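You operate a simulated robot arm through the tools that you are given. There is no shell and no other tool.

Carry out the task below with a simulated robot arm. There is one attempt and no reset: what you move stays moved.

Task
Add 10 ml of water to the vial from pocket A1 and cap it.
Fine: pocket A1 of the low white rack; use the filler, add nothing else; leave the dial on water, the vial in the slide at LOAD and the other vials alone.

Only the result counts: the job must be done as asked and must still hold three seconds after the hand-in. Knocking over, shifting, dropping, spilling or breaking anything else fails it. A push-on lid holds only when it is set on centred and level and pressed home; a screw cap is set on level and turned clockwise until tight.

Robot
A 7-joint arm with a two-finger parallel gripper, fixed in place. Base frame: the origin is at the foot of the arm, x ahead of it, y to its left, z up; the work surface is at about z = 0. Readings come in m, degrees, newtons and seconds.
With the tool pointing down near the work surface it reaches from about 0.26 to 0.68 m from the base axis. Its first joint turns from -166.0 to 166.0 degrees. Payload 2.5 kg.
The TCP is the grasp point between the finger pads, 0.03 m short of the fingertips. In the tool frame z runs along the fingers and y along their closing line. Largest opening 0.094 m; finger width 0.028, thickness 0.01; the body of the gripper, 0.05 by 0.096 m, starts 0.055 m behind the TCP.
Orientation is that of the tool frame in the base frame, as a unit quaternion [w, x, y, z]. With the fingers straight down and closing along the base's y, the tool's x points along the base's -x, its y along +y and its z along -z.

Tools
- The arm moves only by the tool jog_arm. Its argument "commands" is a list that holds one entry, the list of rows, each a list of 7 numbers: the closure, from 0 (fully open) to 1 (shut), then the shift along the base's x, y, z in mm, then the turn, a rotation vector about the base's x, y, z in degrees. In form: [[[grip, tx, ty, tz, ax, ay, az], ...]]. A call has 1 to 20 rows; each row is the pose to reach, as a shift and turn from the pose commanded when the call began. Rows are played at 5 a second. More than 0.05 m and 8.6 degrees between two rows, or a gripper value outside its range, and nothing of the call is played. Where a pose cannot be reached the arm comes as near as it can. A force on the tool above 80 N (or 10 N above the force at the start of the call, whichever is more), or a blocked arm, ends the call early, and 0.2 s more pass. The fingers move at their own pace (about 0.072 m/s each) and stop on an object; they squeeze with about 38 N. The grip force told is the motor's: it shows also when the fingers shut on nothing. Time passes only in rows, and 0.2 s behind the last, so rows that repeat a pose let the fingers close. The reply holds the time, the measured pose of the TCP, the force on the tool along the base axes, the opening and the grip force, in the units named above and with some noise, with the torque about the TCP (base axes, N m) and any sound that the robot's microphone picked up.
- Cameras (640 x 400 px; columns grow to the right, rows downward): "scene" is fixed at [0.0493, 0.6507, 0.6125]; the picture's right is [-0.60, -0.80, 0.00], its down [-0.41, 0.30, -0.86] and it looks along [0.69, -0.51, -0.51] (base axes); focal length 290 px, centre (320, 200). "wrist" rides on the gripper at [0.076, 0.014, -0.102] in the tool frame; the picture's right is [-0.18, 0.98, 0.00], its down [-0.75, -0.14, -0.64] and it looks along [-0.63, -0.12, 0.77] (tool axes); focal length 243 px, centre (320, 200). There is no depth. A picture from a camera that has moved, and an enlarged one, comes with that camera's place and axes in the base frame and with its lens.
- capture(camera): a new picture of that camera. It takes no simulated time.
- close_up(camera, box): a new picture of the part [left, top, right, bottom] of that camera's present view, enlarged. It takes no simulated time.
- job_done(): hands the job in; it is judged then, once.

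Nothing tells you positions but the pictures and the camera data. Unless the task says otherwise, let go and move clear before handing in.

The tools are called after ">>>" as a command line: name --argument value ..., lists and objects as JSON in quotes. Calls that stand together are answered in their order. jog_arm: Moves the arm, as the interface text tells. Its arguments: {"type":"object","properties":{"commands":{"type":"array","items":{"type":"array","items":{"type":"array","items":{"type":"number"}}}}},"required":["commands"]} The other tools are called the same way: capture (camera) takes a picture; close_up (camera, box) takes an enlarged picture of a part of a camera's view; job_done () hands the job in.

At the start:

```text
clock: 0.0
position: [0.3554, 0.2312, 0.486]
tcp_rot: [0.001, 0.0, 1.0, 0.0]
force: [0.6, 0.8, -0.1]
moment: [0.0, -0.03, 0.03]
opening: 0.0938
gripper_force: 0.1
```

scene: 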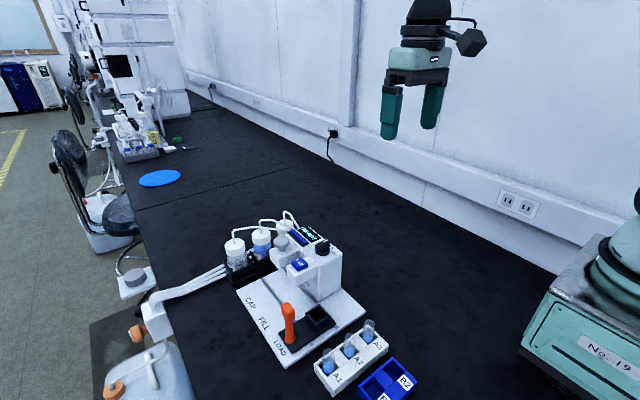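
wrist: 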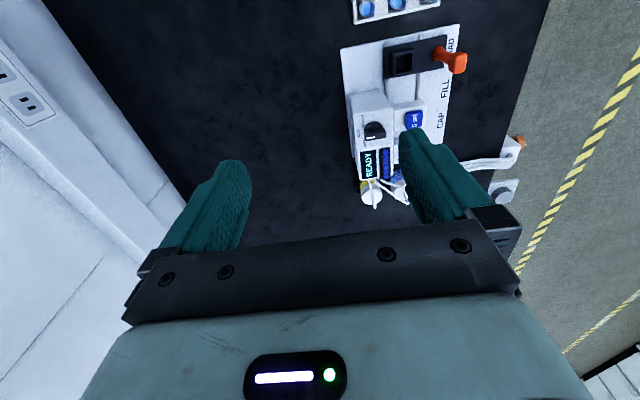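

I see a filling machine with a slide (LOAD/FILL/CAP), a white rack with vials A1–A3 and a blue rack with B-pockets. I'll look closer before moving.

>>> close_up --camera "scene" --box '[220, 200, 430, 400]'

>>> close_up --camera "scene" --box '[270, 210, 350, 270]'

>>> close_up --camera "scene" --box '[300, 310, 430, 400]'

>>> close_up --camera "wrist" --box '[320, 0, 520, 220]'

```text
2.00 times, centred on (325, 300) of scene
camera zoom: at [0.0493, 0.6507, 0.6125], right [-0.6, -0.8, 0.0], down [-0.41, 0.3, -0.86], along [0.69, -0.51, -0.51], focal length 579 px, centre (310, 0)
```

zoom: 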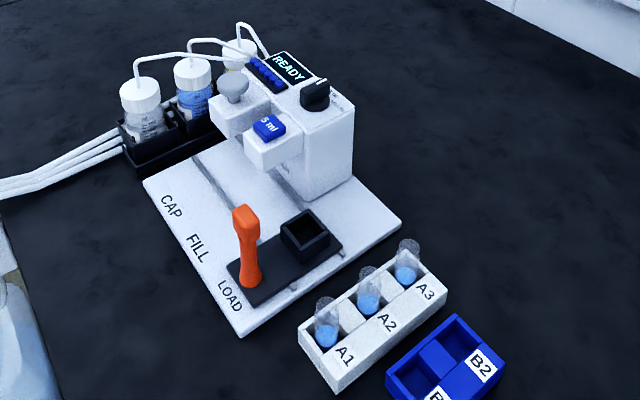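

```text
6.67 times, centred on (310, 240) of scene
camera zoom: at [0.0493, 0.6507, 0.6125], right [-0.6, -0.8, 0.0], down [-0.41, 0.3, -0.86], along [0.69, -0.51, -0.51], focal length 1930 px, centre (387, -67)
```

zoom: 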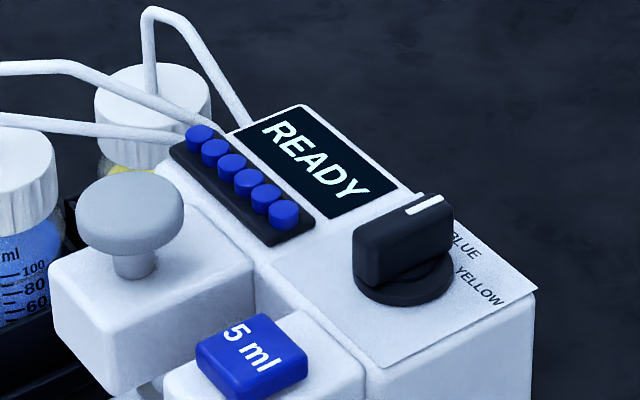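

```text
4.44 times, centred on (365, 355) of scene
camera zoom: at [0.0493, 0.6507, 0.6125], right [-0.6, -0.8, 0.0], down [-0.41, 0.3, -0.86], along [0.69, -0.51, -0.51], focal length 1287 px, centre (120, -489)
```

zoom: 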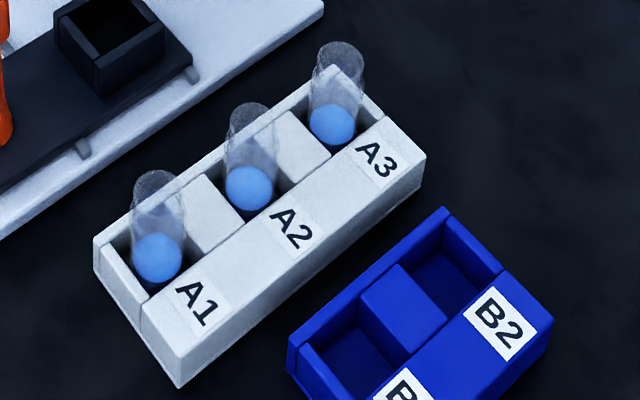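

```text
1.82 times, centred on (420, 110) of wrist
camera zoom: at [0.2801, 0.2452, 0.5892], right [0.18, 0.98, 0.0], down [0.75, -0.14, 0.64], along [0.63, -0.12, -0.77], focal length 441 px, centre (138, 364)
```

zoom: 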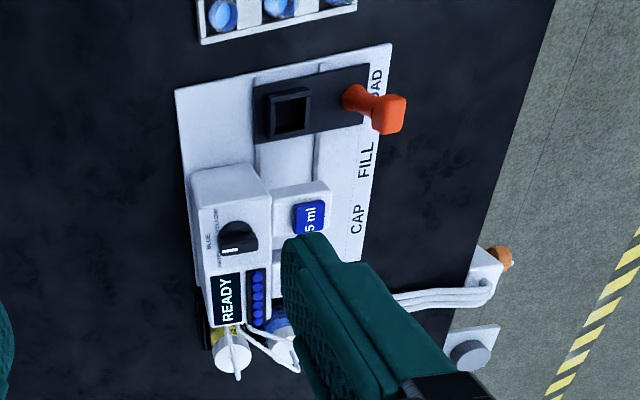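

The rack lies nearest the base (A1 around x 0.30, y 0.44). The slide socket is around (0.40, 0.39), the 5 ml button around (0.49, 0.38) and the capping knob around (0.57, 0.38). I'll bring the wrist camera over this for better measurements.

>>> jog_arm --commands '[[[0, 5, 40, -20, 0, 0, 0], [0, 10, 80, -45, 0, 0, 0], [0, 15, 120, -65, 0, 0, 0], [0, 20, 150, -90, 0, 0, 0], [0, 20, 150, -90, 0, 0, 0]]]'

>>> capture --camera "wrist"

>>> close_up --camera "wrist" --box '[220, 0, 440, 140]'

>>> close_up --camera "wrist" --box '[220, 100, 440, 240]'

```text
clock: 1.2
position: [0.3767, 0.3813, 0.3963]
tcp_rot: [0.0, 0.0, 1.0, 0.0]
force: [0.8, -0.6, 0.6]
moment: [-0.01, -0.01, 0.0]
opening: 0.0943
gripper_force: 0.0
```

```text
taken
camera wrist: at [0.3012, 0.3954, 0.4984], right [0.18, 0.98, 0.0], down [0.75, -0.14, 0.64], along [0.63, -0.12, -0.77], focal length 243 px, centre (320, 200)
```

wrist: 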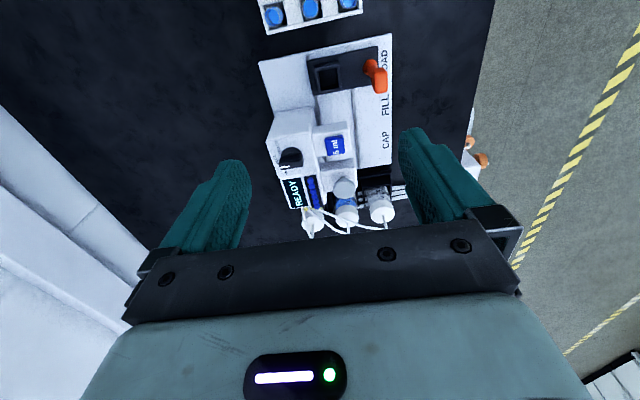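

```text
2.86 times, centred on (330, 70) of wrist
camera zoom: at [0.3012, 0.3954, 0.4984], right [0.18, 0.98, 0.0], down [0.75, -0.14, 0.64], along [0.63, -0.12, -0.77], focal length 693 px, centre (291, 571)
```

zoom: 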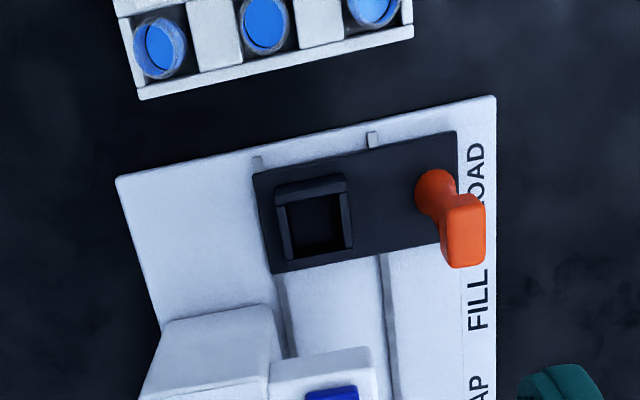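

```text
2.86 times, centred on (330, 170) of wrist
camera zoom: at [0.3012, 0.3954, 0.4984], right [0.18, 0.98, 0.0], down [0.75, -0.14, 0.64], along [0.63, -0.12, -0.77], focal length 693 px, centre (291, 286)
```

zoom: 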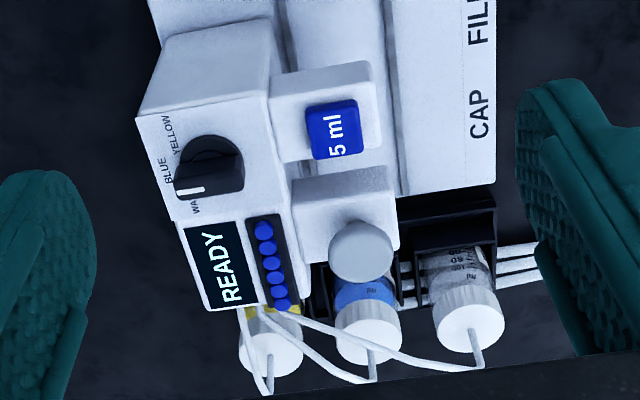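

>>> close_up --camera "wrist" --box '[265, 130, 325, 180]'

>>> close_up --camera "scene" --box '[305, 228, 345, 258]'

>>> close_up --camera "wrist" --box '[250, 0, 370, 40]'

>>> close_up --camera "wrist" --box '[290, 30, 410, 110]'

```text
8.00 times, centred on (295, 155) of wrist
camera zoom: at [0.3012, 0.3954, 0.4984], right [0.18, 0.98, 0.0], down [0.75, -0.14, 0.64], along [0.63, -0.12, -0.77], focal length 1941 px, centre (520, 560)
```

zoom: 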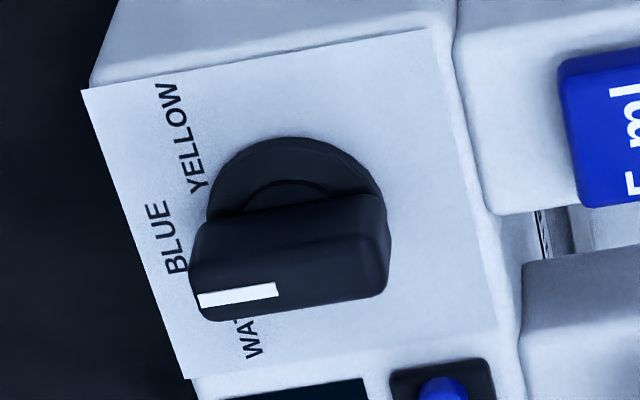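

```text
13.33 times, centred on (325, 243) of scene
camera zoom: at [0.0493, 0.6507, 0.6125], right [-0.6, -0.8, 0.0], down [-0.41, 0.3, -0.86], along [0.69, -0.51, -0.51], focal length 3861 px, centre (253, -373)
```

zoom: 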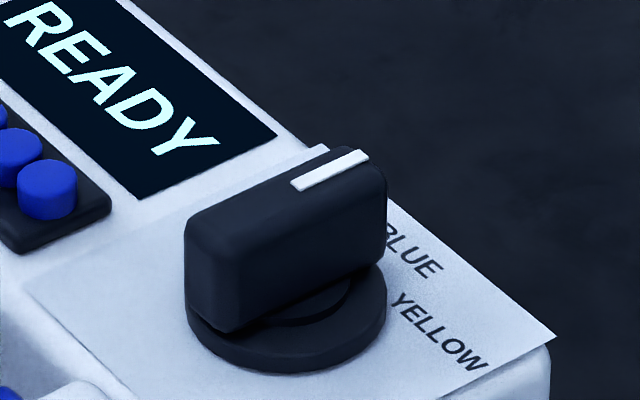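

```text
5.33 times, centred on (310, 20) of wrist
camera zoom: at [0.3012, 0.3954, 0.4984], right [0.18, 0.98, 0.0], down [0.75, -0.14, 0.64], along [0.63, -0.12, -0.77], focal length 1294 px, centre (373, 1160)
```

zoom: 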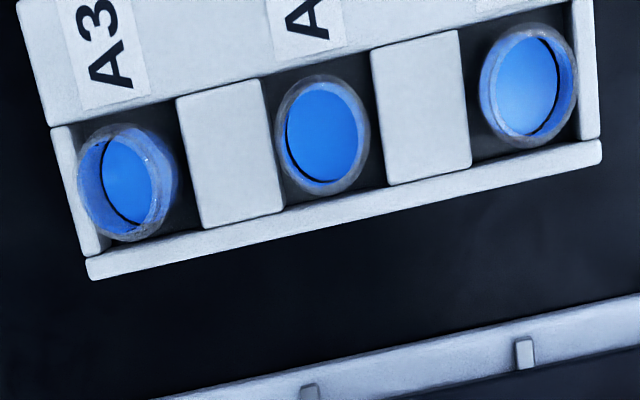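

```text
5.00 times, centred on (350, 70) of wrist
camera zoom: at [0.3012, 0.3954, 0.4984], right [0.18, 0.98, 0.0], down [0.75, -0.14, 0.64], along [0.63, -0.12, -0.77], focal length 1213 px, centre (170, 850)
```

zoom: 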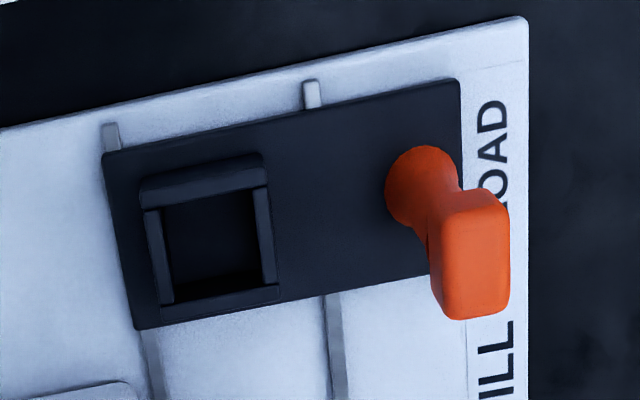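

The dial's pointer seems to be at BLUE rather than WATER, so it will probably need turning. I'll bring the gripper above the dial with its closing line along x and look again.

>>> jog_arm --commands '[[[0.3, 9, -5, -5, 0, 0, -7.5], [0.3, 18, -11, -10, 0, 0, -15], [0.3, 27, -16, -15, 0, 0, -22.5], [0.3, 37, -22, -20, 0, 0, -30], [0.3, 46, -27, -25, 0, 0, -37.5], [0.3, 55, -33, -30, 0, 0, -45], [0.3, 64, -38, -35, 0, 0, -52.5], [0.3, 73, -44, -40, 0, 0, -60], [0.3, 82, -50, -45, 0, 0, -67.5], [0.3, 92, -55, -50, 0, 0, -75], [0.3, 101, -61, -55, 0, 0, -82.5], [0.3, 110, -66, -60, 0, 0, -90], [0.3, 110, -66, -96, 0, 0, -90], [0.3, 110, -66, -96, 0, 0, -90]]]'

>>> capture --camera "wrist"

>>> capture --camera "scene"

```text
clock: 4.2
position: [0.4848, 0.3159, 0.3001]
tcp_rot: [0.0, 0.708, 0.706, 0.0]
force: [0.9, -0.8, -0.5]
moment: [0.0, -0.03, 0.01]
opening: 0.0658
gripper_force: 0.1
```

```text
taken
camera wrist: at [0.4997, 0.3919, 0.4036], right [0.98, -0.19, 0.0], down [-0.14, -0.75, 0.64], along [-0.12, -0.63, -0.77], focal length 243 px, centre (320, 200)
```

wrist: 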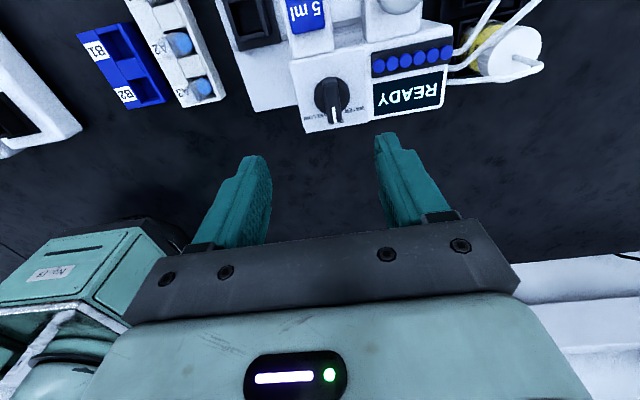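

```text
taken
```

scene: 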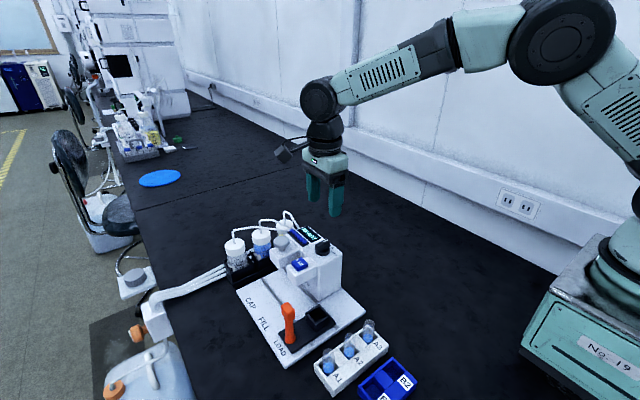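

>>> close_up --camera "wrist" --box '[290, 60, 390, 140]'

>>> close_up --camera "wrist" --box '[220, 0, 460, 140]'

```text
5.00 times, centred on (340, 100) of wrist
camera zoom: at [0.4997, 0.3919, 0.4036], right [0.98, -0.19, 0.0], down [-0.14, -0.75, 0.64], along [-0.12, -0.63, -0.77], focal length 1213 px, centre (220, 700)
```

zoom: 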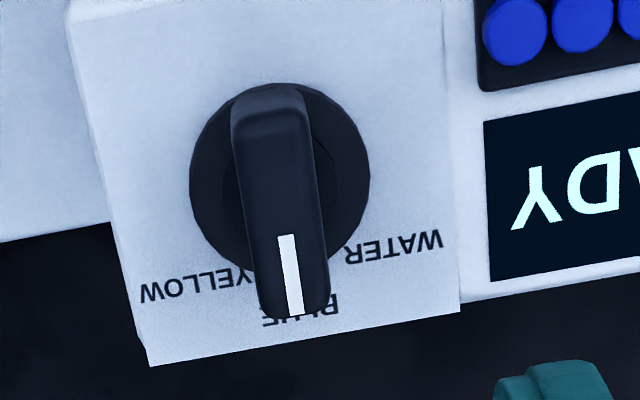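

```text
2.67 times, centred on (340, 70) of wrist
camera zoom: at [0.4997, 0.3919, 0.4036], right [0.98, -0.19, 0.0], down [-0.14, -0.75, 0.64], along [-0.12, -0.63, -0.77], focal length 647 px, centre (267, 547)
```

zoom: 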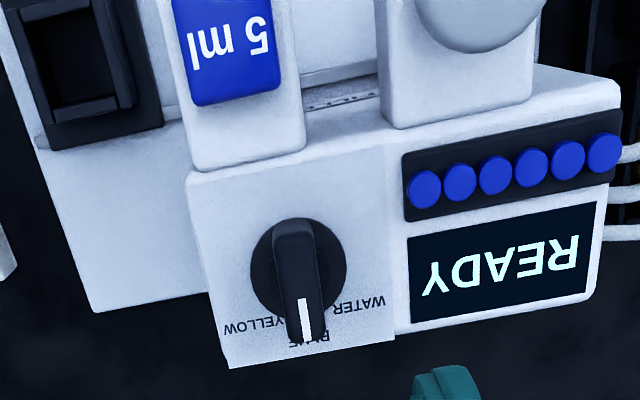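

The dial does point at BLUE, so it must turn about 45° counter-clockwise (seen from above) to WATER. I take its axis to be near (0.498, 0.311) with the top at z≈0.152, and I'll go down over it.

>>> jog_arm --commands '[[[0.4, 12.6, -4.2, -30, 0, 0, 0], [0.4, 12.6, -4.2, -60, 0, 0, 0], [0.4, 12.6, -4.2, -90, 0, 0, 0], [0.4, 12.6, -4.2, -105, 0, 0, 0], [0.4, 12.6, -4.2, -105, 0, 0, 0]]]'

>>> close_up --camera "wrist" --box '[200, 40, 440, 200]'

>>> close_up --camera "scene" --box '[270, 190, 370, 270]'

```text
clock: 5.4
position: [0.4964, 0.3102, 0.1946]
tcp_rot: [0.0, 0.707, 0.707, 0.0]
force: [0.7, 0.4, -0.5]
moment: [-0.02, 0.01, 0.02]
opening: 0.0564
gripper_force: 0.0
```

```text
2.50 times, centred on (320, 120) of wrist
camera zoom: at [0.5123, 0.3862, 0.2975], right [0.98, -0.18, 0.0], down [-0.14, -0.75, 0.64], along [-0.12, -0.63, -0.77], focal length 606 px, centre (320, 400)
```

zoom: 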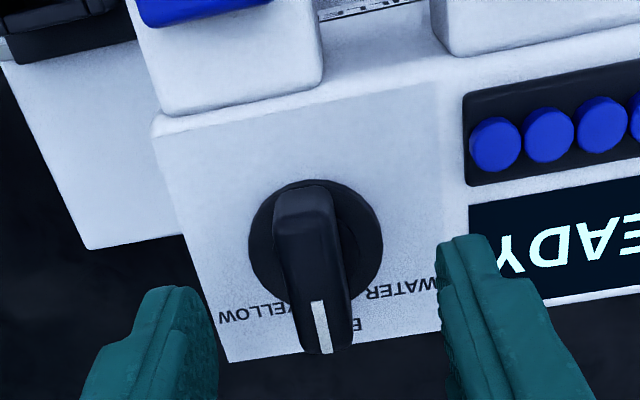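

```text
5.00 times, centred on (320, 230) of scene
camera zoom: at [0.0493, 0.6507, 0.6125], right [-0.6, -0.8, 0.0], down [-0.41, 0.3, -0.86], along [0.69, -0.51, -0.51], focal length 1448 px, centre (320, 50)
```

zoom: 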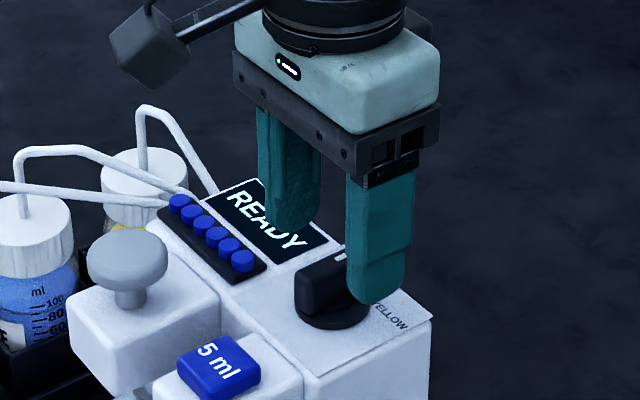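

The bar sits midway between the fingers, so I'll lower around it and close.

>>> jog_arm --commands '[[[0.4, -0.5, 1, -12, 0, 0, 0], [0.4, -0.5, 1, -22, 0, 0, 0], [0.4, -0.5, 1, -22, 0, 0, 0], [1, -0.5, 1, -22, 0, 0, 0], [1, -0.5, 1, -22, 0, 0, 0], [1, -0.5, 1, -22, 0, 0, 0]]]'

>>> close_up --camera "scene" --box '[270, 190, 370, 270]'

>>> close_up --camera "wrist" --box '[200, 40, 440, 200]'

```text
clock: 6.8
position: [0.4955, 0.3125, 0.1732]
tcp_rot: [0.0, 0.707, 0.707, -0.002]
force: [-14.4, -4.9, 4.3]
moment: [-0.15, -0.15, -0.02]
opening: 0.0148
gripper_force: 45.1
```

```text
5.00 times, centred on (320, 230) of scene
camera zoom: at [0.0493, 0.6507, 0.6125], right [-0.6, -0.8, 0.0], down [-0.41, 0.3, -0.86], along [0.69, -0.51, -0.51], focal length 1448 px, centre (320, 50)
```

zoom: 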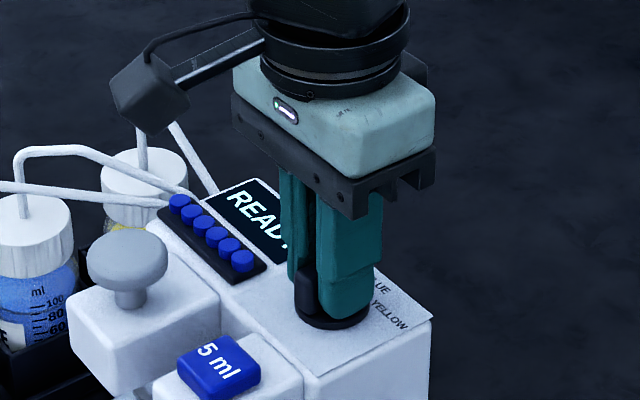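

```text
2.50 times, centred on (320, 120) of wrist
camera zoom: at [0.5116, 0.3884, 0.2758], right [0.98, -0.18, 0.0], down [-0.14, -0.75, 0.64], along [-0.12, -0.63, -0.77], focal length 606 px, centre (320, 400)
```

zoom: 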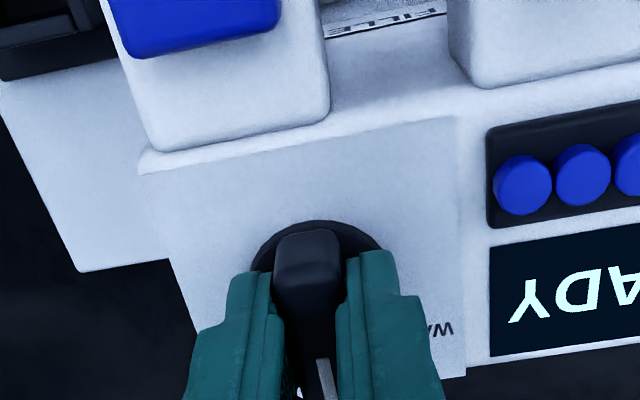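

>>> jog_arm --commands '[[[1, -2, 0, 0, 0, 0, 0], [1, -2, 0, 0, 0, 0, 7.5], [1, -2, 0, 0, 0, 0, 15], [1, -2, 0, 0, 0, 0, 22.5], [1, -2, 0, 0, 0, 0, 30], [1, -2, 0, 0, 0, 0, 37.5], [1, -2, 0, 0, 0, 0, 45], [1, -2, 0, 0, 0, 0, 45]]]'

>>> close_up --camera "scene" --box '[270, 190, 370, 270]'

>>> close_up --camera "wrist" --box '[200, 40, 440, 200]'

```text
clock: 8.6
position: [0.495, 0.3122, 0.1722]
tcp_rot: [0.0, 0.382, 0.924, -0.001]
force: [-8.5, 1.7, -7.0]
moment: [-0.47, -0.51, 0.05]
opening: 0.015
gripper_force: 45.3
```

```text
5.00 times, centred on (320, 230) of scene
camera zoom: at [0.0493, 0.6507, 0.6125], right [-0.6, -0.8, 0.0], down [-0.41, 0.3, -0.86], along [0.69, -0.51, -0.51], focal length 1448 px, centre (320, 50)
```

zoom: 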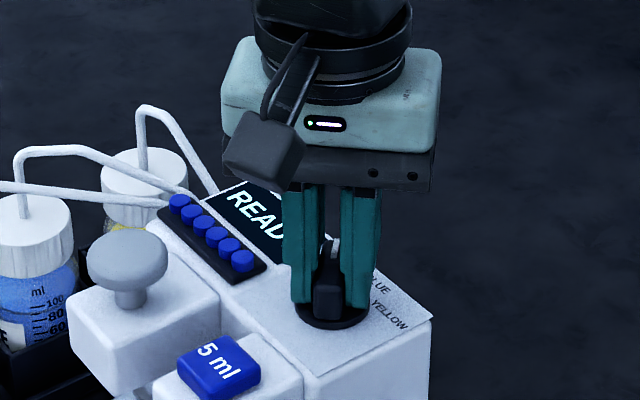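

```text
2.50 times, centred on (320, 120) of wrist
camera zoom: at [0.4523, 0.3757, 0.2759], right [0.82, 0.57, 0.0], down [0.44, -0.63, 0.64], along [0.36, -0.53, -0.77], focal length 606 px, centre (320, 400)
```

zoom: 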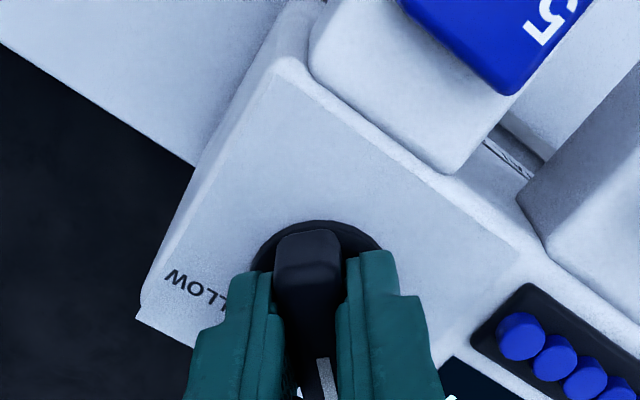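

The dial has turned with the gripper. I'll open, rise and check where the pointer stands.

>>> jog_arm --commands '[[[0.5, 0, 0, 0, 0, 0, 0], [0.4, 0, 0, 0, 0, 0, 0], [0.4, 0, 0, 10, 0, 0, 0], [0.4, 0, 0, 40, 0, 0, 0], [0.4, 0, 0, 80, 0, 0, 0], [0.4, 0, 0, 110, 0, 0, 0], [0.4, 0, 0, 110, 0, 0, 0]]]'

>>> capture --camera "wrist"

>>> close_up --camera "wrist" --box '[260, 40, 380, 120]'

>>> close_up --camera "scene" --box '[270, 210, 350, 270]'

```text
clock: 10.2
position: [0.4957, 0.3127, 0.2862]
tcp_rot: [0.0, 0.383, 0.924, 0.0]
force: [0.4, -0.1, 0.7]
moment: [-0.01, -0.03, -0.01]
opening: 0.0564
gripper_force: 0.1
```

```text
taken
camera wrist: at [0.4532, 0.3763, 0.3877], right [0.83, 0.56, 0.0], down [0.43, -0.63, 0.64], along [0.36, -0.53, -0.77], focal length 243 px, centre (320, 200)
```

wrist: 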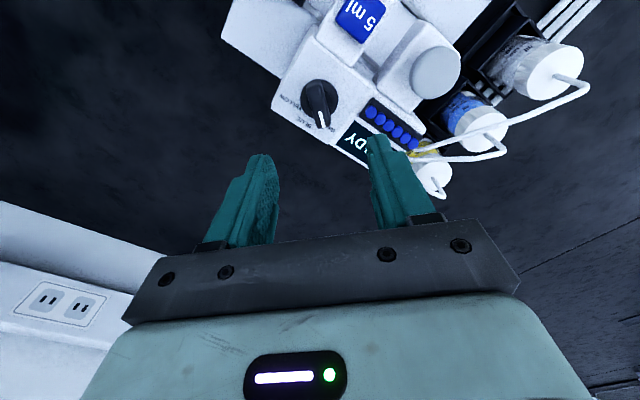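

```text
5.00 times, centred on (320, 80) of wrist
camera zoom: at [0.4532, 0.3763, 0.3877], right [0.83, 0.56, 0.0], down [0.43, -0.63, 0.64], along [0.36, -0.53, -0.77], focal length 1213 px, centre (320, 800)
```

zoom: 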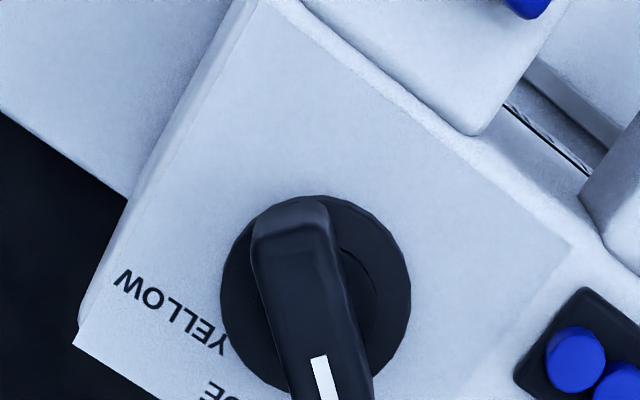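

```text
6.67 times, centred on (310, 240) of scene
camera zoom: at [0.0493, 0.6507, 0.6125], right [-0.6, -0.8, 0.0], down [-0.41, 0.3, -0.86], along [0.69, -0.51, -0.51], focal length 1930 px, centre (387, -67)
```

zoom: 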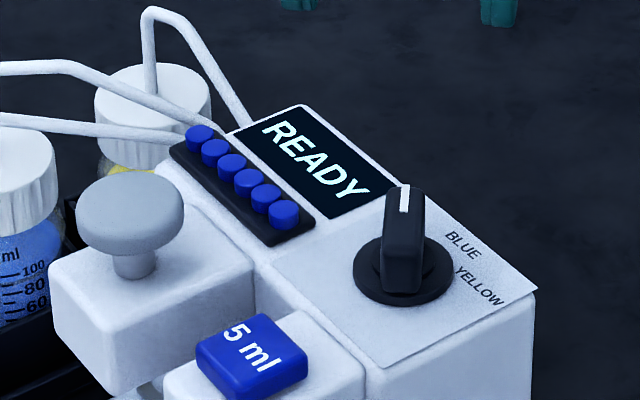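

>>> close_up --camera "wrist" --box '[270, 75, 370, 140]'

```text
6.15 times, centred on (320, 108) of wrist
camera zoom: at [0.4532, 0.3763, 0.3877], right [0.83, 0.56, 0.0], down [0.43, -0.63, 0.64], along [0.36, -0.53, -0.77], focal length 1493 px, centre (320, 769)
```

zoom: 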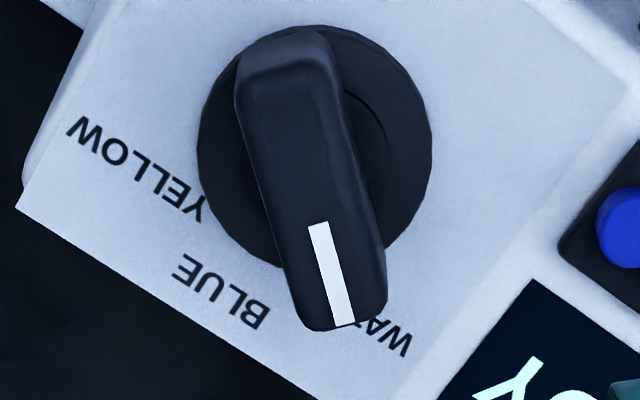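

The pointer now stands at WATER. Next I'll go above A1 with the closing line along y and measure the vial and rack.

>>> jog_arm --commands '[[[0.4, -31, 20, 0, 0, 0, 7.5], [0.4, -62, 41, 0, 0, 0, 15], [0.4, -93, 61, 0, 0, 0, 22.5], [0.4, -124, 82, 0, 0, 0, 30], [0.4, -155, 102, 0, 0, 0, 37.5], [0.4, -186, 122, 0, 0, 0, 45], [0.4, -186, 122, -40, 0, 0, 45], [0.4, -186, 122, -86, 0, 0, 45], [0.4, -186, 122, -86, 0, 0, 45]]]'

>>> capture --camera "wrist"

>>> close_up --camera "wrist" --box '[220, 0, 440, 140]'

>>> close_up --camera "scene" --box '[260, 270, 430, 400]'

```text
clock: 12.2
position: [0.3118, 0.4338, 0.196]
tcp_rot: [0.0, 0.0, 1.0, 0.0]
force: [-0.3, 0.6, -0.3]
moment: [0.03, 0.0, 0.0]
opening: 0.0564
gripper_force: 0.1
```

```text
taken
camera wrist: at [0.2353, 0.4475, 0.2994], right [0.18, 0.98, 0.0], down [0.75, -0.14, 0.64], along [0.63, -0.12, -0.77], focal length 243 px, centre (320, 200)
```

wrist: 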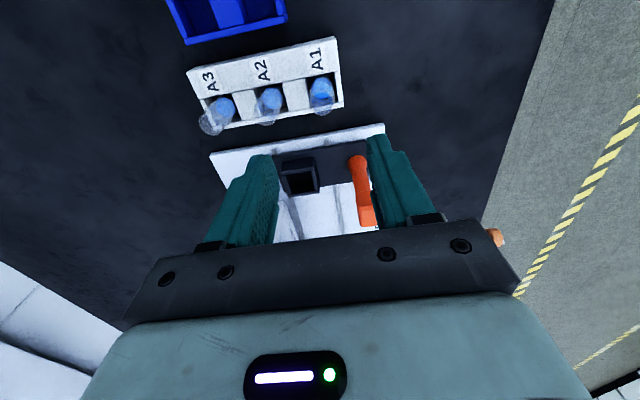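

```text
2.86 times, centred on (330, 70) of wrist
camera zoom: at [0.2353, 0.4475, 0.2994], right [0.18, 0.98, 0.0], down [0.75, -0.14, 0.64], along [0.63, -0.12, -0.77], focal length 693 px, centre (291, 571)
```

zoom: 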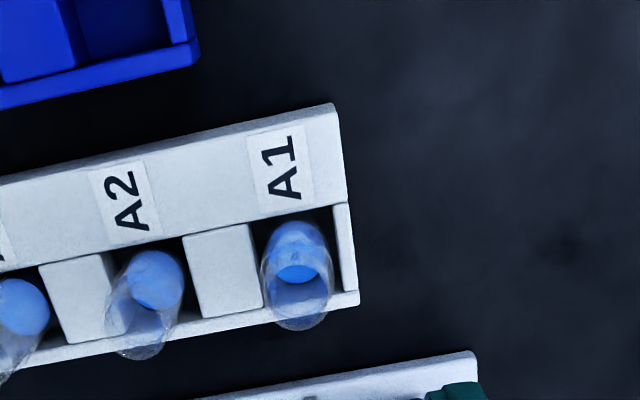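

```text
3.08 times, centred on (345, 335) of scene
camera zoom: at [0.0493, 0.6507, 0.6125], right [-0.6, -0.8, 0.0], down [-0.41, 0.3, -0.86], along [0.69, -0.51, -0.51], focal length 891 px, centre (243, -215)
```

zoom: 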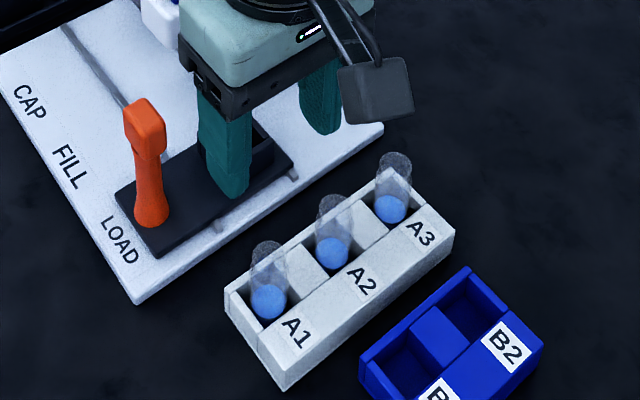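

>>> close_up --camera "wrist" --box '[260, 130, 380, 240]'

```text
3.64 times, centred on (320, 185) of wrist
camera zoom: at [0.2353, 0.4475, 0.2994], right [0.18, 0.98, 0.0], down [0.75, -0.14, 0.64], along [0.63, -0.12, -0.77], focal length 882 px, centre (320, 254)
```

zoom: 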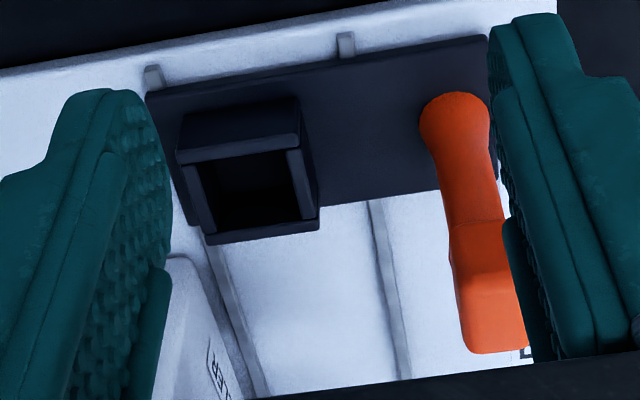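

A1's vial sits at about (0.310, 0.435) with its rim at z≈0.07, standing roughly 40 mm above the rack top. I'll narrow the opening, go down and grip it.

>>> jog_arm --commands '[[[0.55, 0.5, 1.3, -30, 0, 0, 0], [0.55, 0.5, 1.3, -70, 0, 0, 0], [0.55, 0.5, 1.3, -100, 0, 0, 0], [0.55, 0.5, 1.3, -100, 0, 0, 0]]]'

>>> capture --camera "wrist"

>>> close_up --camera "scene" --box '[260, 270, 430, 400]'

```text
clock: 13.2
position: [0.3095, 0.4373, 0.0937]
tcp_rot: [-0.001, 0.0, 1.0, 0.0]
force: [-0.4, -0.2, -0.6]
moment: [0.03, -0.01, -0.03]
opening: 0.0424
gripper_force: 0.0
```

```text
taken
camera wrist: at [0.2353, 0.4498, 0.1969], right [0.18, 0.98, 0.0], down [0.75, -0.14, 0.64], along [0.63, -0.12, -0.77], focal length 243 px, centre (320, 200)
```

wrist: 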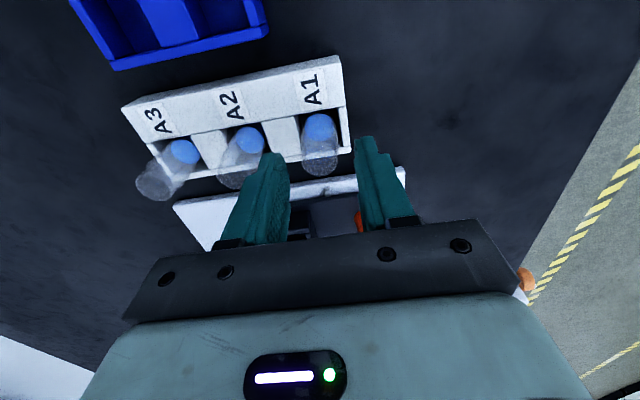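

```text
3.08 times, centred on (345, 335) of scene
camera zoom: at [0.0493, 0.6507, 0.6125], right [-0.6, -0.8, 0.0], down [-0.41, 0.3, -0.86], along [0.69, -0.51, -0.51], focal length 891 px, centre (243, -215)
```

zoom: 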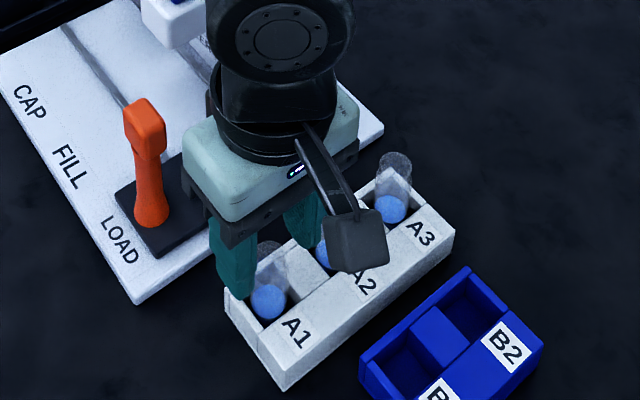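

>>> jog_arm --commands '[[[0.55, 0, 0, -14, 0, 0, 0], [0.55, 0, 0, -27, 0, 0, 0], [0.55, 0, 0, -27, 0, 0, 0]]]'

>>> close_up --camera "wrist" --box '[200, 60, 440, 220]'

>>> close_up --camera "scene" --box '[290, 310, 410, 400]'

```text
clock: 14.0
position: [0.3103, 0.4359, 0.0688]
tcp_rot: [0.0, 0.001, 1.0, 0.0]
force: [-0.2, -0.1, 0.3]
moment: [0.01, 0.02, 0.02]
opening: 0.0422
gripper_force: 0.1
```

```text
2.50 times, centred on (320, 140) of wrist
camera zoom: at [0.2349, 0.4497, 0.1713], right [0.18, 0.98, 0.0], down [0.75, -0.14, 0.64], along [0.63, -0.12, -0.77], focal length 606 px, centre (320, 350)
```

zoom: 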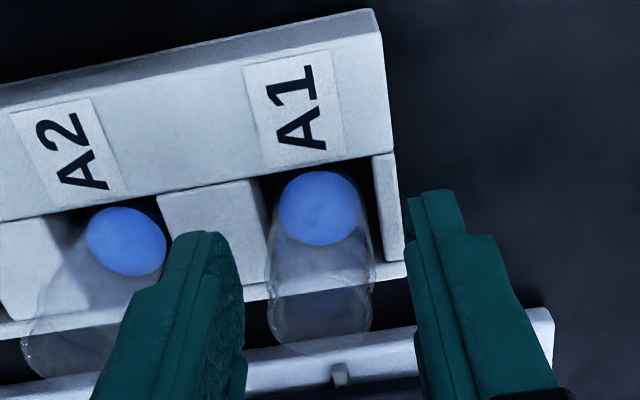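

```text
4.44 times, centred on (350, 355) of scene
camera zoom: at [0.0493, 0.6507, 0.6125], right [-0.6, -0.8, 0.0], down [-0.41, 0.3, -0.86], along [0.69, -0.51, -0.51], focal length 1287 px, centre (187, -489)
```

zoom: 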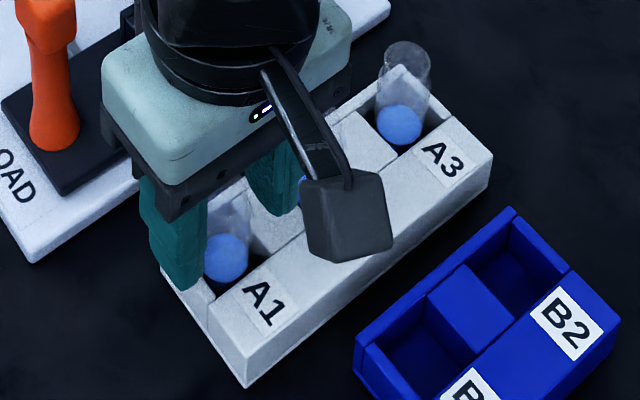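

>>> jog_arm --commands '[[[0.7, 0, 0, 0, 0, 0, 0], [1, 0, 0, 0, 0, 0, 0], [1, 0, 0, 0, 0, 0, 0], [1, 0, 0, 0, 0, 0, 0]]]'

>>> close_up --camera "wrist" --box '[200, 60, 440, 220]'

```text
clock: 15.0
position: [0.3096, 0.4362, 0.0681]
tcp_rot: [0.0, 0.001, 1.0, 0.0]
force: [0.0, -0.1, 0.0]
moment: [0.01, 0.03, 0.0]
opening: 0.023
gripper_force: 38.4
```

```text
2.50 times, centred on (320, 140) of wrist
camera zoom: at [0.2349, 0.4498, 0.1714], right [0.18, 0.98, 0.0], down [0.75, -0.14, 0.64], along [0.63, -0.12, -0.77], focal length 606 px, centre (320, 350)
```

zoom: 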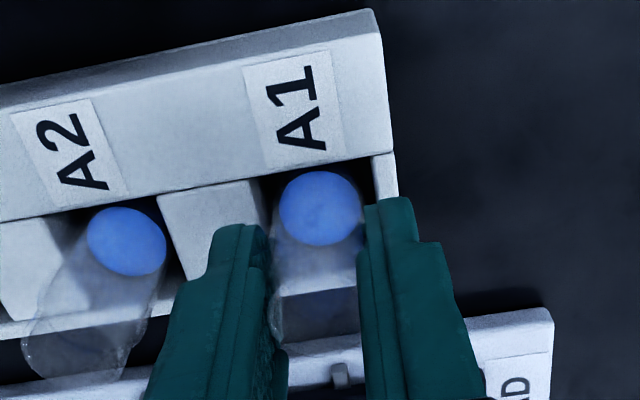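

The vial is gripped (23 mm wide). I'll lift it straight up and look at the cup.

>>> jog_arm --commands '[[[1, 0, 0, 10, 0, 0, 0], [1, 0, 0, 25, 0, 0, 0], [1, 0, 0, 45, 0, 0, 0], [1, 0, 0, 70, 0, 0, 0], [1, 0, 0, 70, 0, 0, 0]]]'

>>> capture --camera "wrist"

>>> close_up --camera "scene" --box '[260, 270, 430, 400]'

```text
clock: 16.2
position: [0.3116, 0.4367, 0.1392]
tcp_rot: [0.0, 0.001, 1.0, -0.001]
force: [0.1, 0.3, -0.4]
moment: [0.01, 0.01, 0.02]
opening: 0.0228
gripper_force: 38.1
```

```text
taken
camera wrist: at [0.2359, 0.4501, 0.2417], right [0.18, 0.98, 0.0], down [0.75, -0.14, 0.64], along [0.63, -0.12, -0.77], focal length 243 px, centre (320, 200)
```

wrist: 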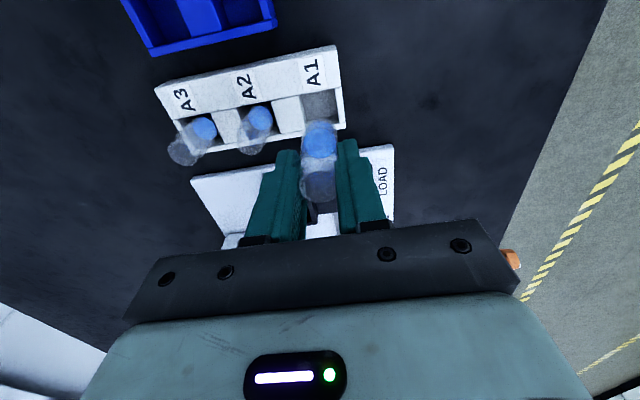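

```text
3.08 times, centred on (345, 335) of scene
camera zoom: at [0.0493, 0.6507, 0.6125], right [-0.6, -0.8, 0.0], down [-0.41, 0.3, -0.86], along [0.69, -0.51, -0.51], focal length 891 px, centre (243, -215)
```

zoom: 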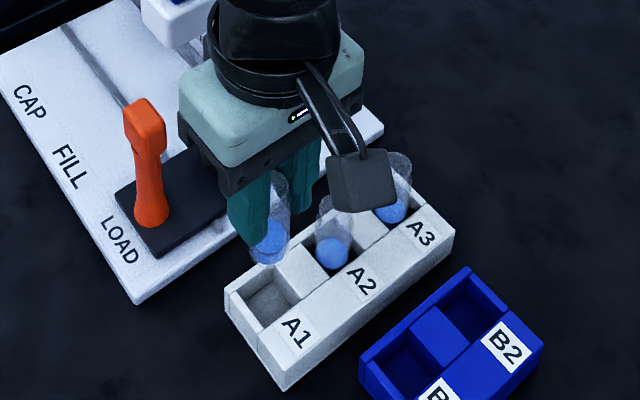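

To fix the cup's position I'll raise the vial and look straight down on the cup from above.

>>> jog_arm --commands '[[[1, 0, 0, 45, 0, 0, 0], [1, 0, 0, 90, 0, 0, 0], [1, 0, 0, 140, 0, 0, 0], [1, 40, -10, 140, 0, 0, 0], [1, 80, -20, 140, 0, 0, 0], [1, 120, -32, 140, 0, 0, 0], [1, 160, -45, 140, 0, 0, 0], [1, 160, -45, 140, 0, 0, 0], [1, 160, -45, 140, 0, 0, 0]]]'

>>> capture --camera "wrist"

>>> close_up --camera "wrist" --box '[260, 0, 420, 100]'

>>> close_up --camera "scene" --box '[280, 280, 360, 340]'

```text
clock: 18.2
position: [0.47, 0.3902, 0.2794]
tcp_rot: [-0.001, 0.001, 1.0, 0.0]
force: [-0.3, 0.9, -1.4]
moment: [-0.03, -0.03, 0.0]
opening: 0.0229
gripper_force: 38.0
```

```text
taken
camera wrist: at [0.3949, 0.404, 0.3823], right [0.18, 0.98, 0.0], down [0.75, -0.14, 0.64], along [0.63, -0.12, -0.77], focal length 243 px, centre (320, 200)
```

wrist: 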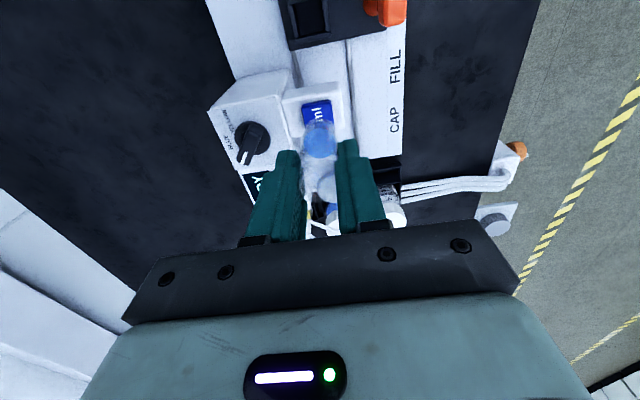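

```text
4.00 times, centred on (340, 50) of wrist
camera zoom: at [0.3949, 0.404, 0.3823], right [0.18, 0.98, 0.0], down [0.75, -0.14, 0.64], along [0.63, -0.12, -0.77], focal length 970 px, centre (240, 800)
```

zoom: 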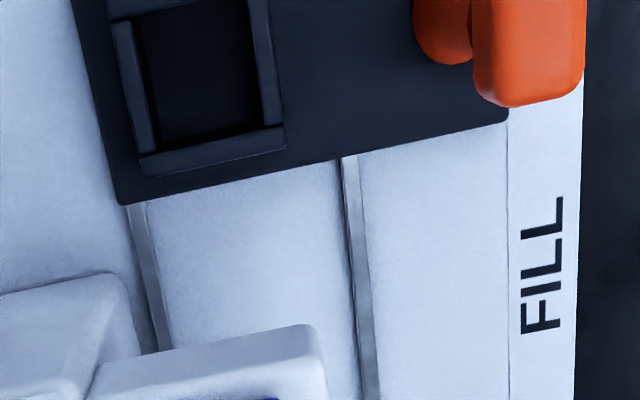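

```text
6.67 times, centred on (320, 310) of scene
camera zoom: at [0.0493, 0.6507, 0.6125], right [-0.6, -0.8, 0.0], down [-0.41, 0.3, -0.86], along [0.69, -0.51, -0.51], focal length 1930 px, centre (320, -533)
```

zoom: 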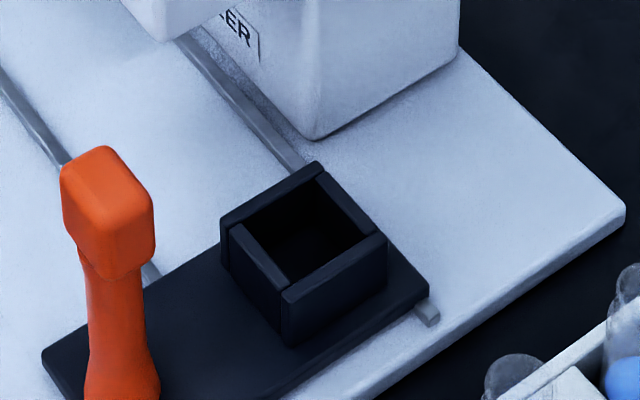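

The cup is centred near (0.411, 0.389) with its top at z≈0.04, and it's about 30 mm wide inside. I'll bring the vial above it.

>>> jog_arm --commands '[[[1, -30, -1, 0, 0, 0, 0], [1, -60, -1.3, 0, 0, 0, 0], [1, -60, -1.3, -40, 0, 0, 0], [1, -60, -1.3, -80, 0, 0, 0], [1, -60, -1.3, -120, 0, 0, 0], [1, -60, -1.3, -150, 0, 0, 0], [1, -60, -1.3, -150, 0, 0, 0]]]'

>>> capture --camera "wrist"

>>> close_up --camera "wrist" --box '[240, 80, 400, 220]'

>>> close_up --camera "scene" --box '[260, 240, 380, 340]'

```text
clock: 19.8
position: [0.41, 0.3896, 0.1312]
tcp_rot: [-0.001, 0.0, 1.0, 0.001]
force: [0.4, -0.6, -1.0]
moment: [-0.02, 0.01, 0.01]
opening: 0.0229
gripper_force: 38.2
```

```text
taken
camera wrist: at [0.3347, 0.4035, 0.2346], right [0.18, 0.98, 0.0], down [0.75, -0.14, 0.64], along [0.63, -0.12, -0.77], focal length 243 px, centre (320, 200)
```

wrist: 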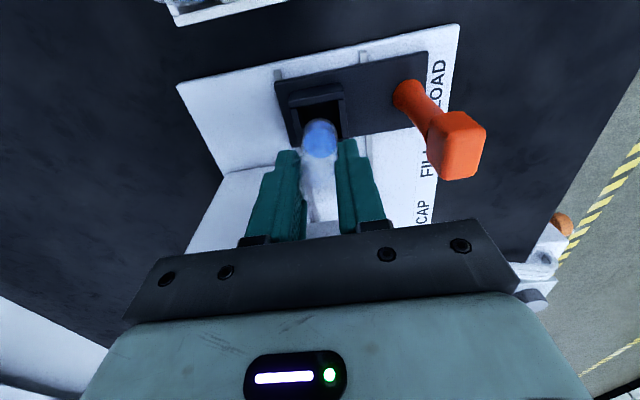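

```text
2.86 times, centred on (320, 150) of wrist
camera zoom: at [0.3347, 0.4035, 0.2346], right [0.18, 0.98, 0.0], down [0.75, -0.14, 0.64], along [0.63, -0.12, -0.77], focal length 693 px, centre (320, 343)
```

zoom: 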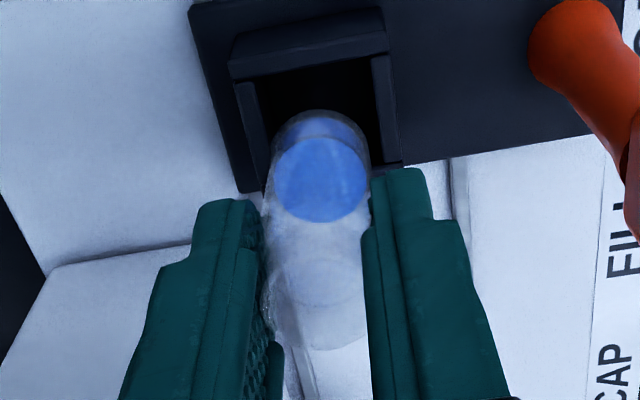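

```text
4.00 times, centred on (320, 290) of scene
camera zoom: at [0.0493, 0.6507, 0.6125], right [-0.6, -0.8, 0.0], down [-0.41, 0.3, -0.86], along [0.69, -0.51, -0.51], focal length 1158 px, centre (320, -160)
```

zoom: 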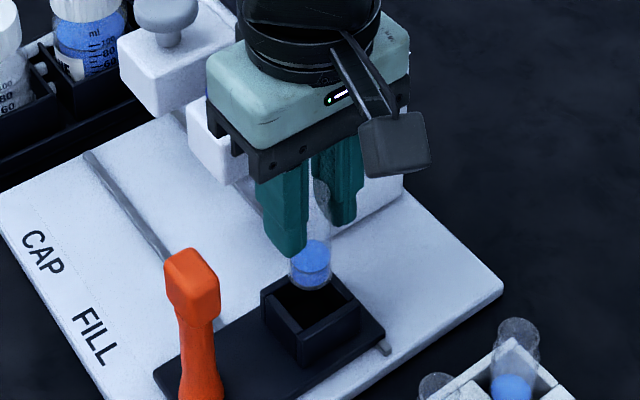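

>>> jog_arm --commands '[[[1, 1.5, 0, -10, 0, 0, 0], [1, 1.5, 0, -20, 0, 0, 0], [1, 1.5, 0, -28, 0, 0, 0], [1, 1.5, 0, -34, 0, 0, 0], [1, 1.5, 0, -34, 0, 0, 0]]]'

>>> close_up --camera "wrist" --box '[240, 80, 400, 220]'

>>> close_up --camera "scene" --box '[280, 250, 360, 330]'

```text
clock: 21.0
position: [0.4128, 0.389, 0.0966]
tcp_rot: [0.0, 0.001, 1.0, 0.0]
force: [0.6, 0.2, -0.3]
moment: [-0.03, 0.01, -0.01]
opening: 0.0228
gripper_force: 38.2
```

```text
2.86 times, centred on (320, 150) of wrist
camera zoom: at [0.3359, 0.4026, 0.1993], right [0.18, 0.98, 0.0], down [0.75, -0.14, 0.64], along [0.63, -0.12, -0.77], focal length 693 px, centre (320, 343)
```

zoom: 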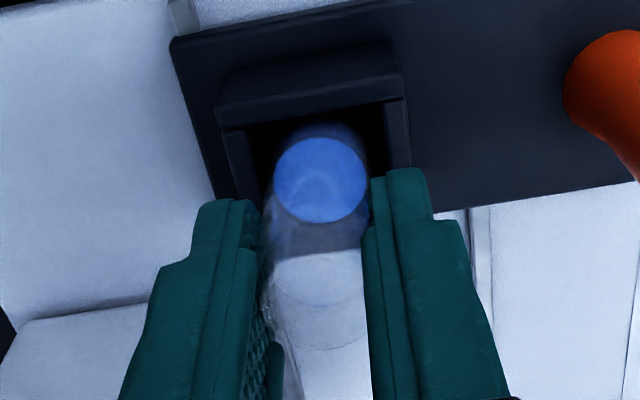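

```text
5.00 times, centred on (320, 290) of scene
camera zoom: at [0.0493, 0.6507, 0.6125], right [-0.6, -0.8, 0.0], down [-0.41, 0.3, -0.86], along [0.69, -0.51, -0.51], focal length 1448 px, centre (320, -250)
```

zoom: 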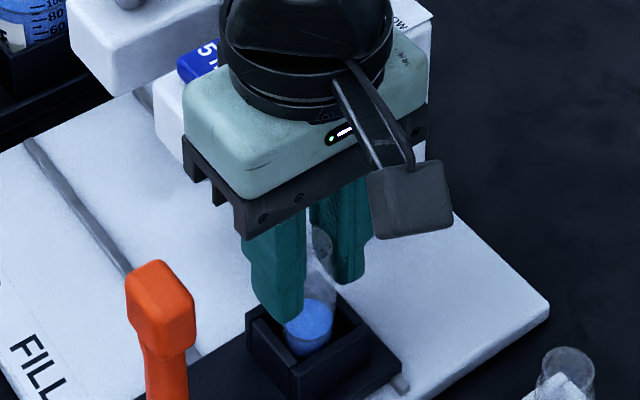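

>>> jog_arm --commands '[[[1, 0, 0, -3, 0, 0, 0], [1, 0, 0, -6, 0, 0, 0], [1, 0, 0, -8, 0, 0, 0], [1, 0, 0, -8, 0, 0, 0]]]'

```text
clock: 22.0
position: [0.4124, 0.3887, 0.0884]
tcp_rot: [0.0, 0.0, 1.0, 0.0]
force: [0.4, 0.6, -0.2]
moment: [-0.03, -0.01, 0.0]
opening: 0.0228
gripper_force: 38.5
```

>>> jog_arm --commands '[[[1, 0, 0, -2, 0, 0, 0], [1, 0, 0, -4, 0, 0, 0], [1, 0, 0, -4, 0, 0, 0]]]'

>>> close_up --camera "wrist" --box '[240, 80, 400, 220]'

>>> close_up --camera "scene" --box '[280, 250, 360, 330]'

```text
clock: 22.8
position: [0.412, 0.3898, 0.0874]
tcp_rot: [0.001, 0.0, 1.0, 0.002]
force: [-0.7, -4.9, 27.4]
moment: [-0.47, 0.05, -0.04]
opening: 0.0229
gripper_force: 37.7
```

```text
2.86 times, centred on (320, 150) of wrist
camera zoom: at [0.3368, 0.4029, 0.1889], right [0.18, 0.98, 0.0], down [0.75, -0.14, 0.64], along [0.63, -0.12, -0.76], focal length 693 px, centre (320, 343)
```

zoom: 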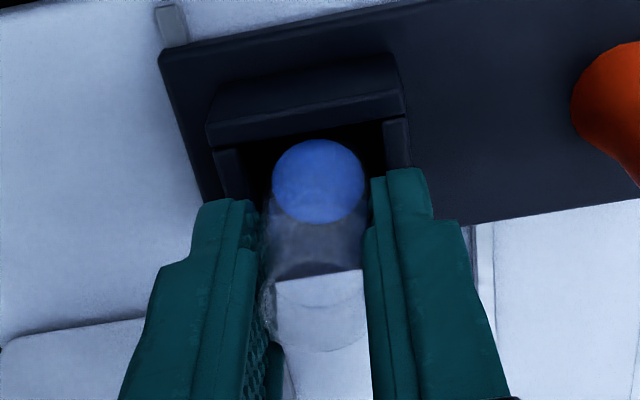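

```text
5.00 times, centred on (320, 290) of scene
camera zoom: at [0.0493, 0.6507, 0.6125], right [-0.6, -0.8, 0.0], down [-0.41, 0.3, -0.86], along [0.69, -0.51, -0.51], focal length 1448 px, centre (320, -250)
```

zoom: 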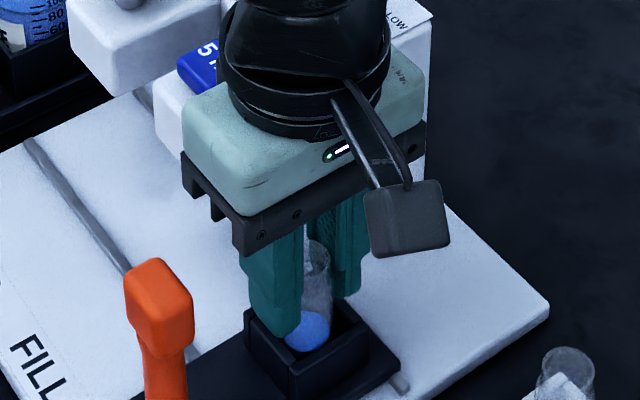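

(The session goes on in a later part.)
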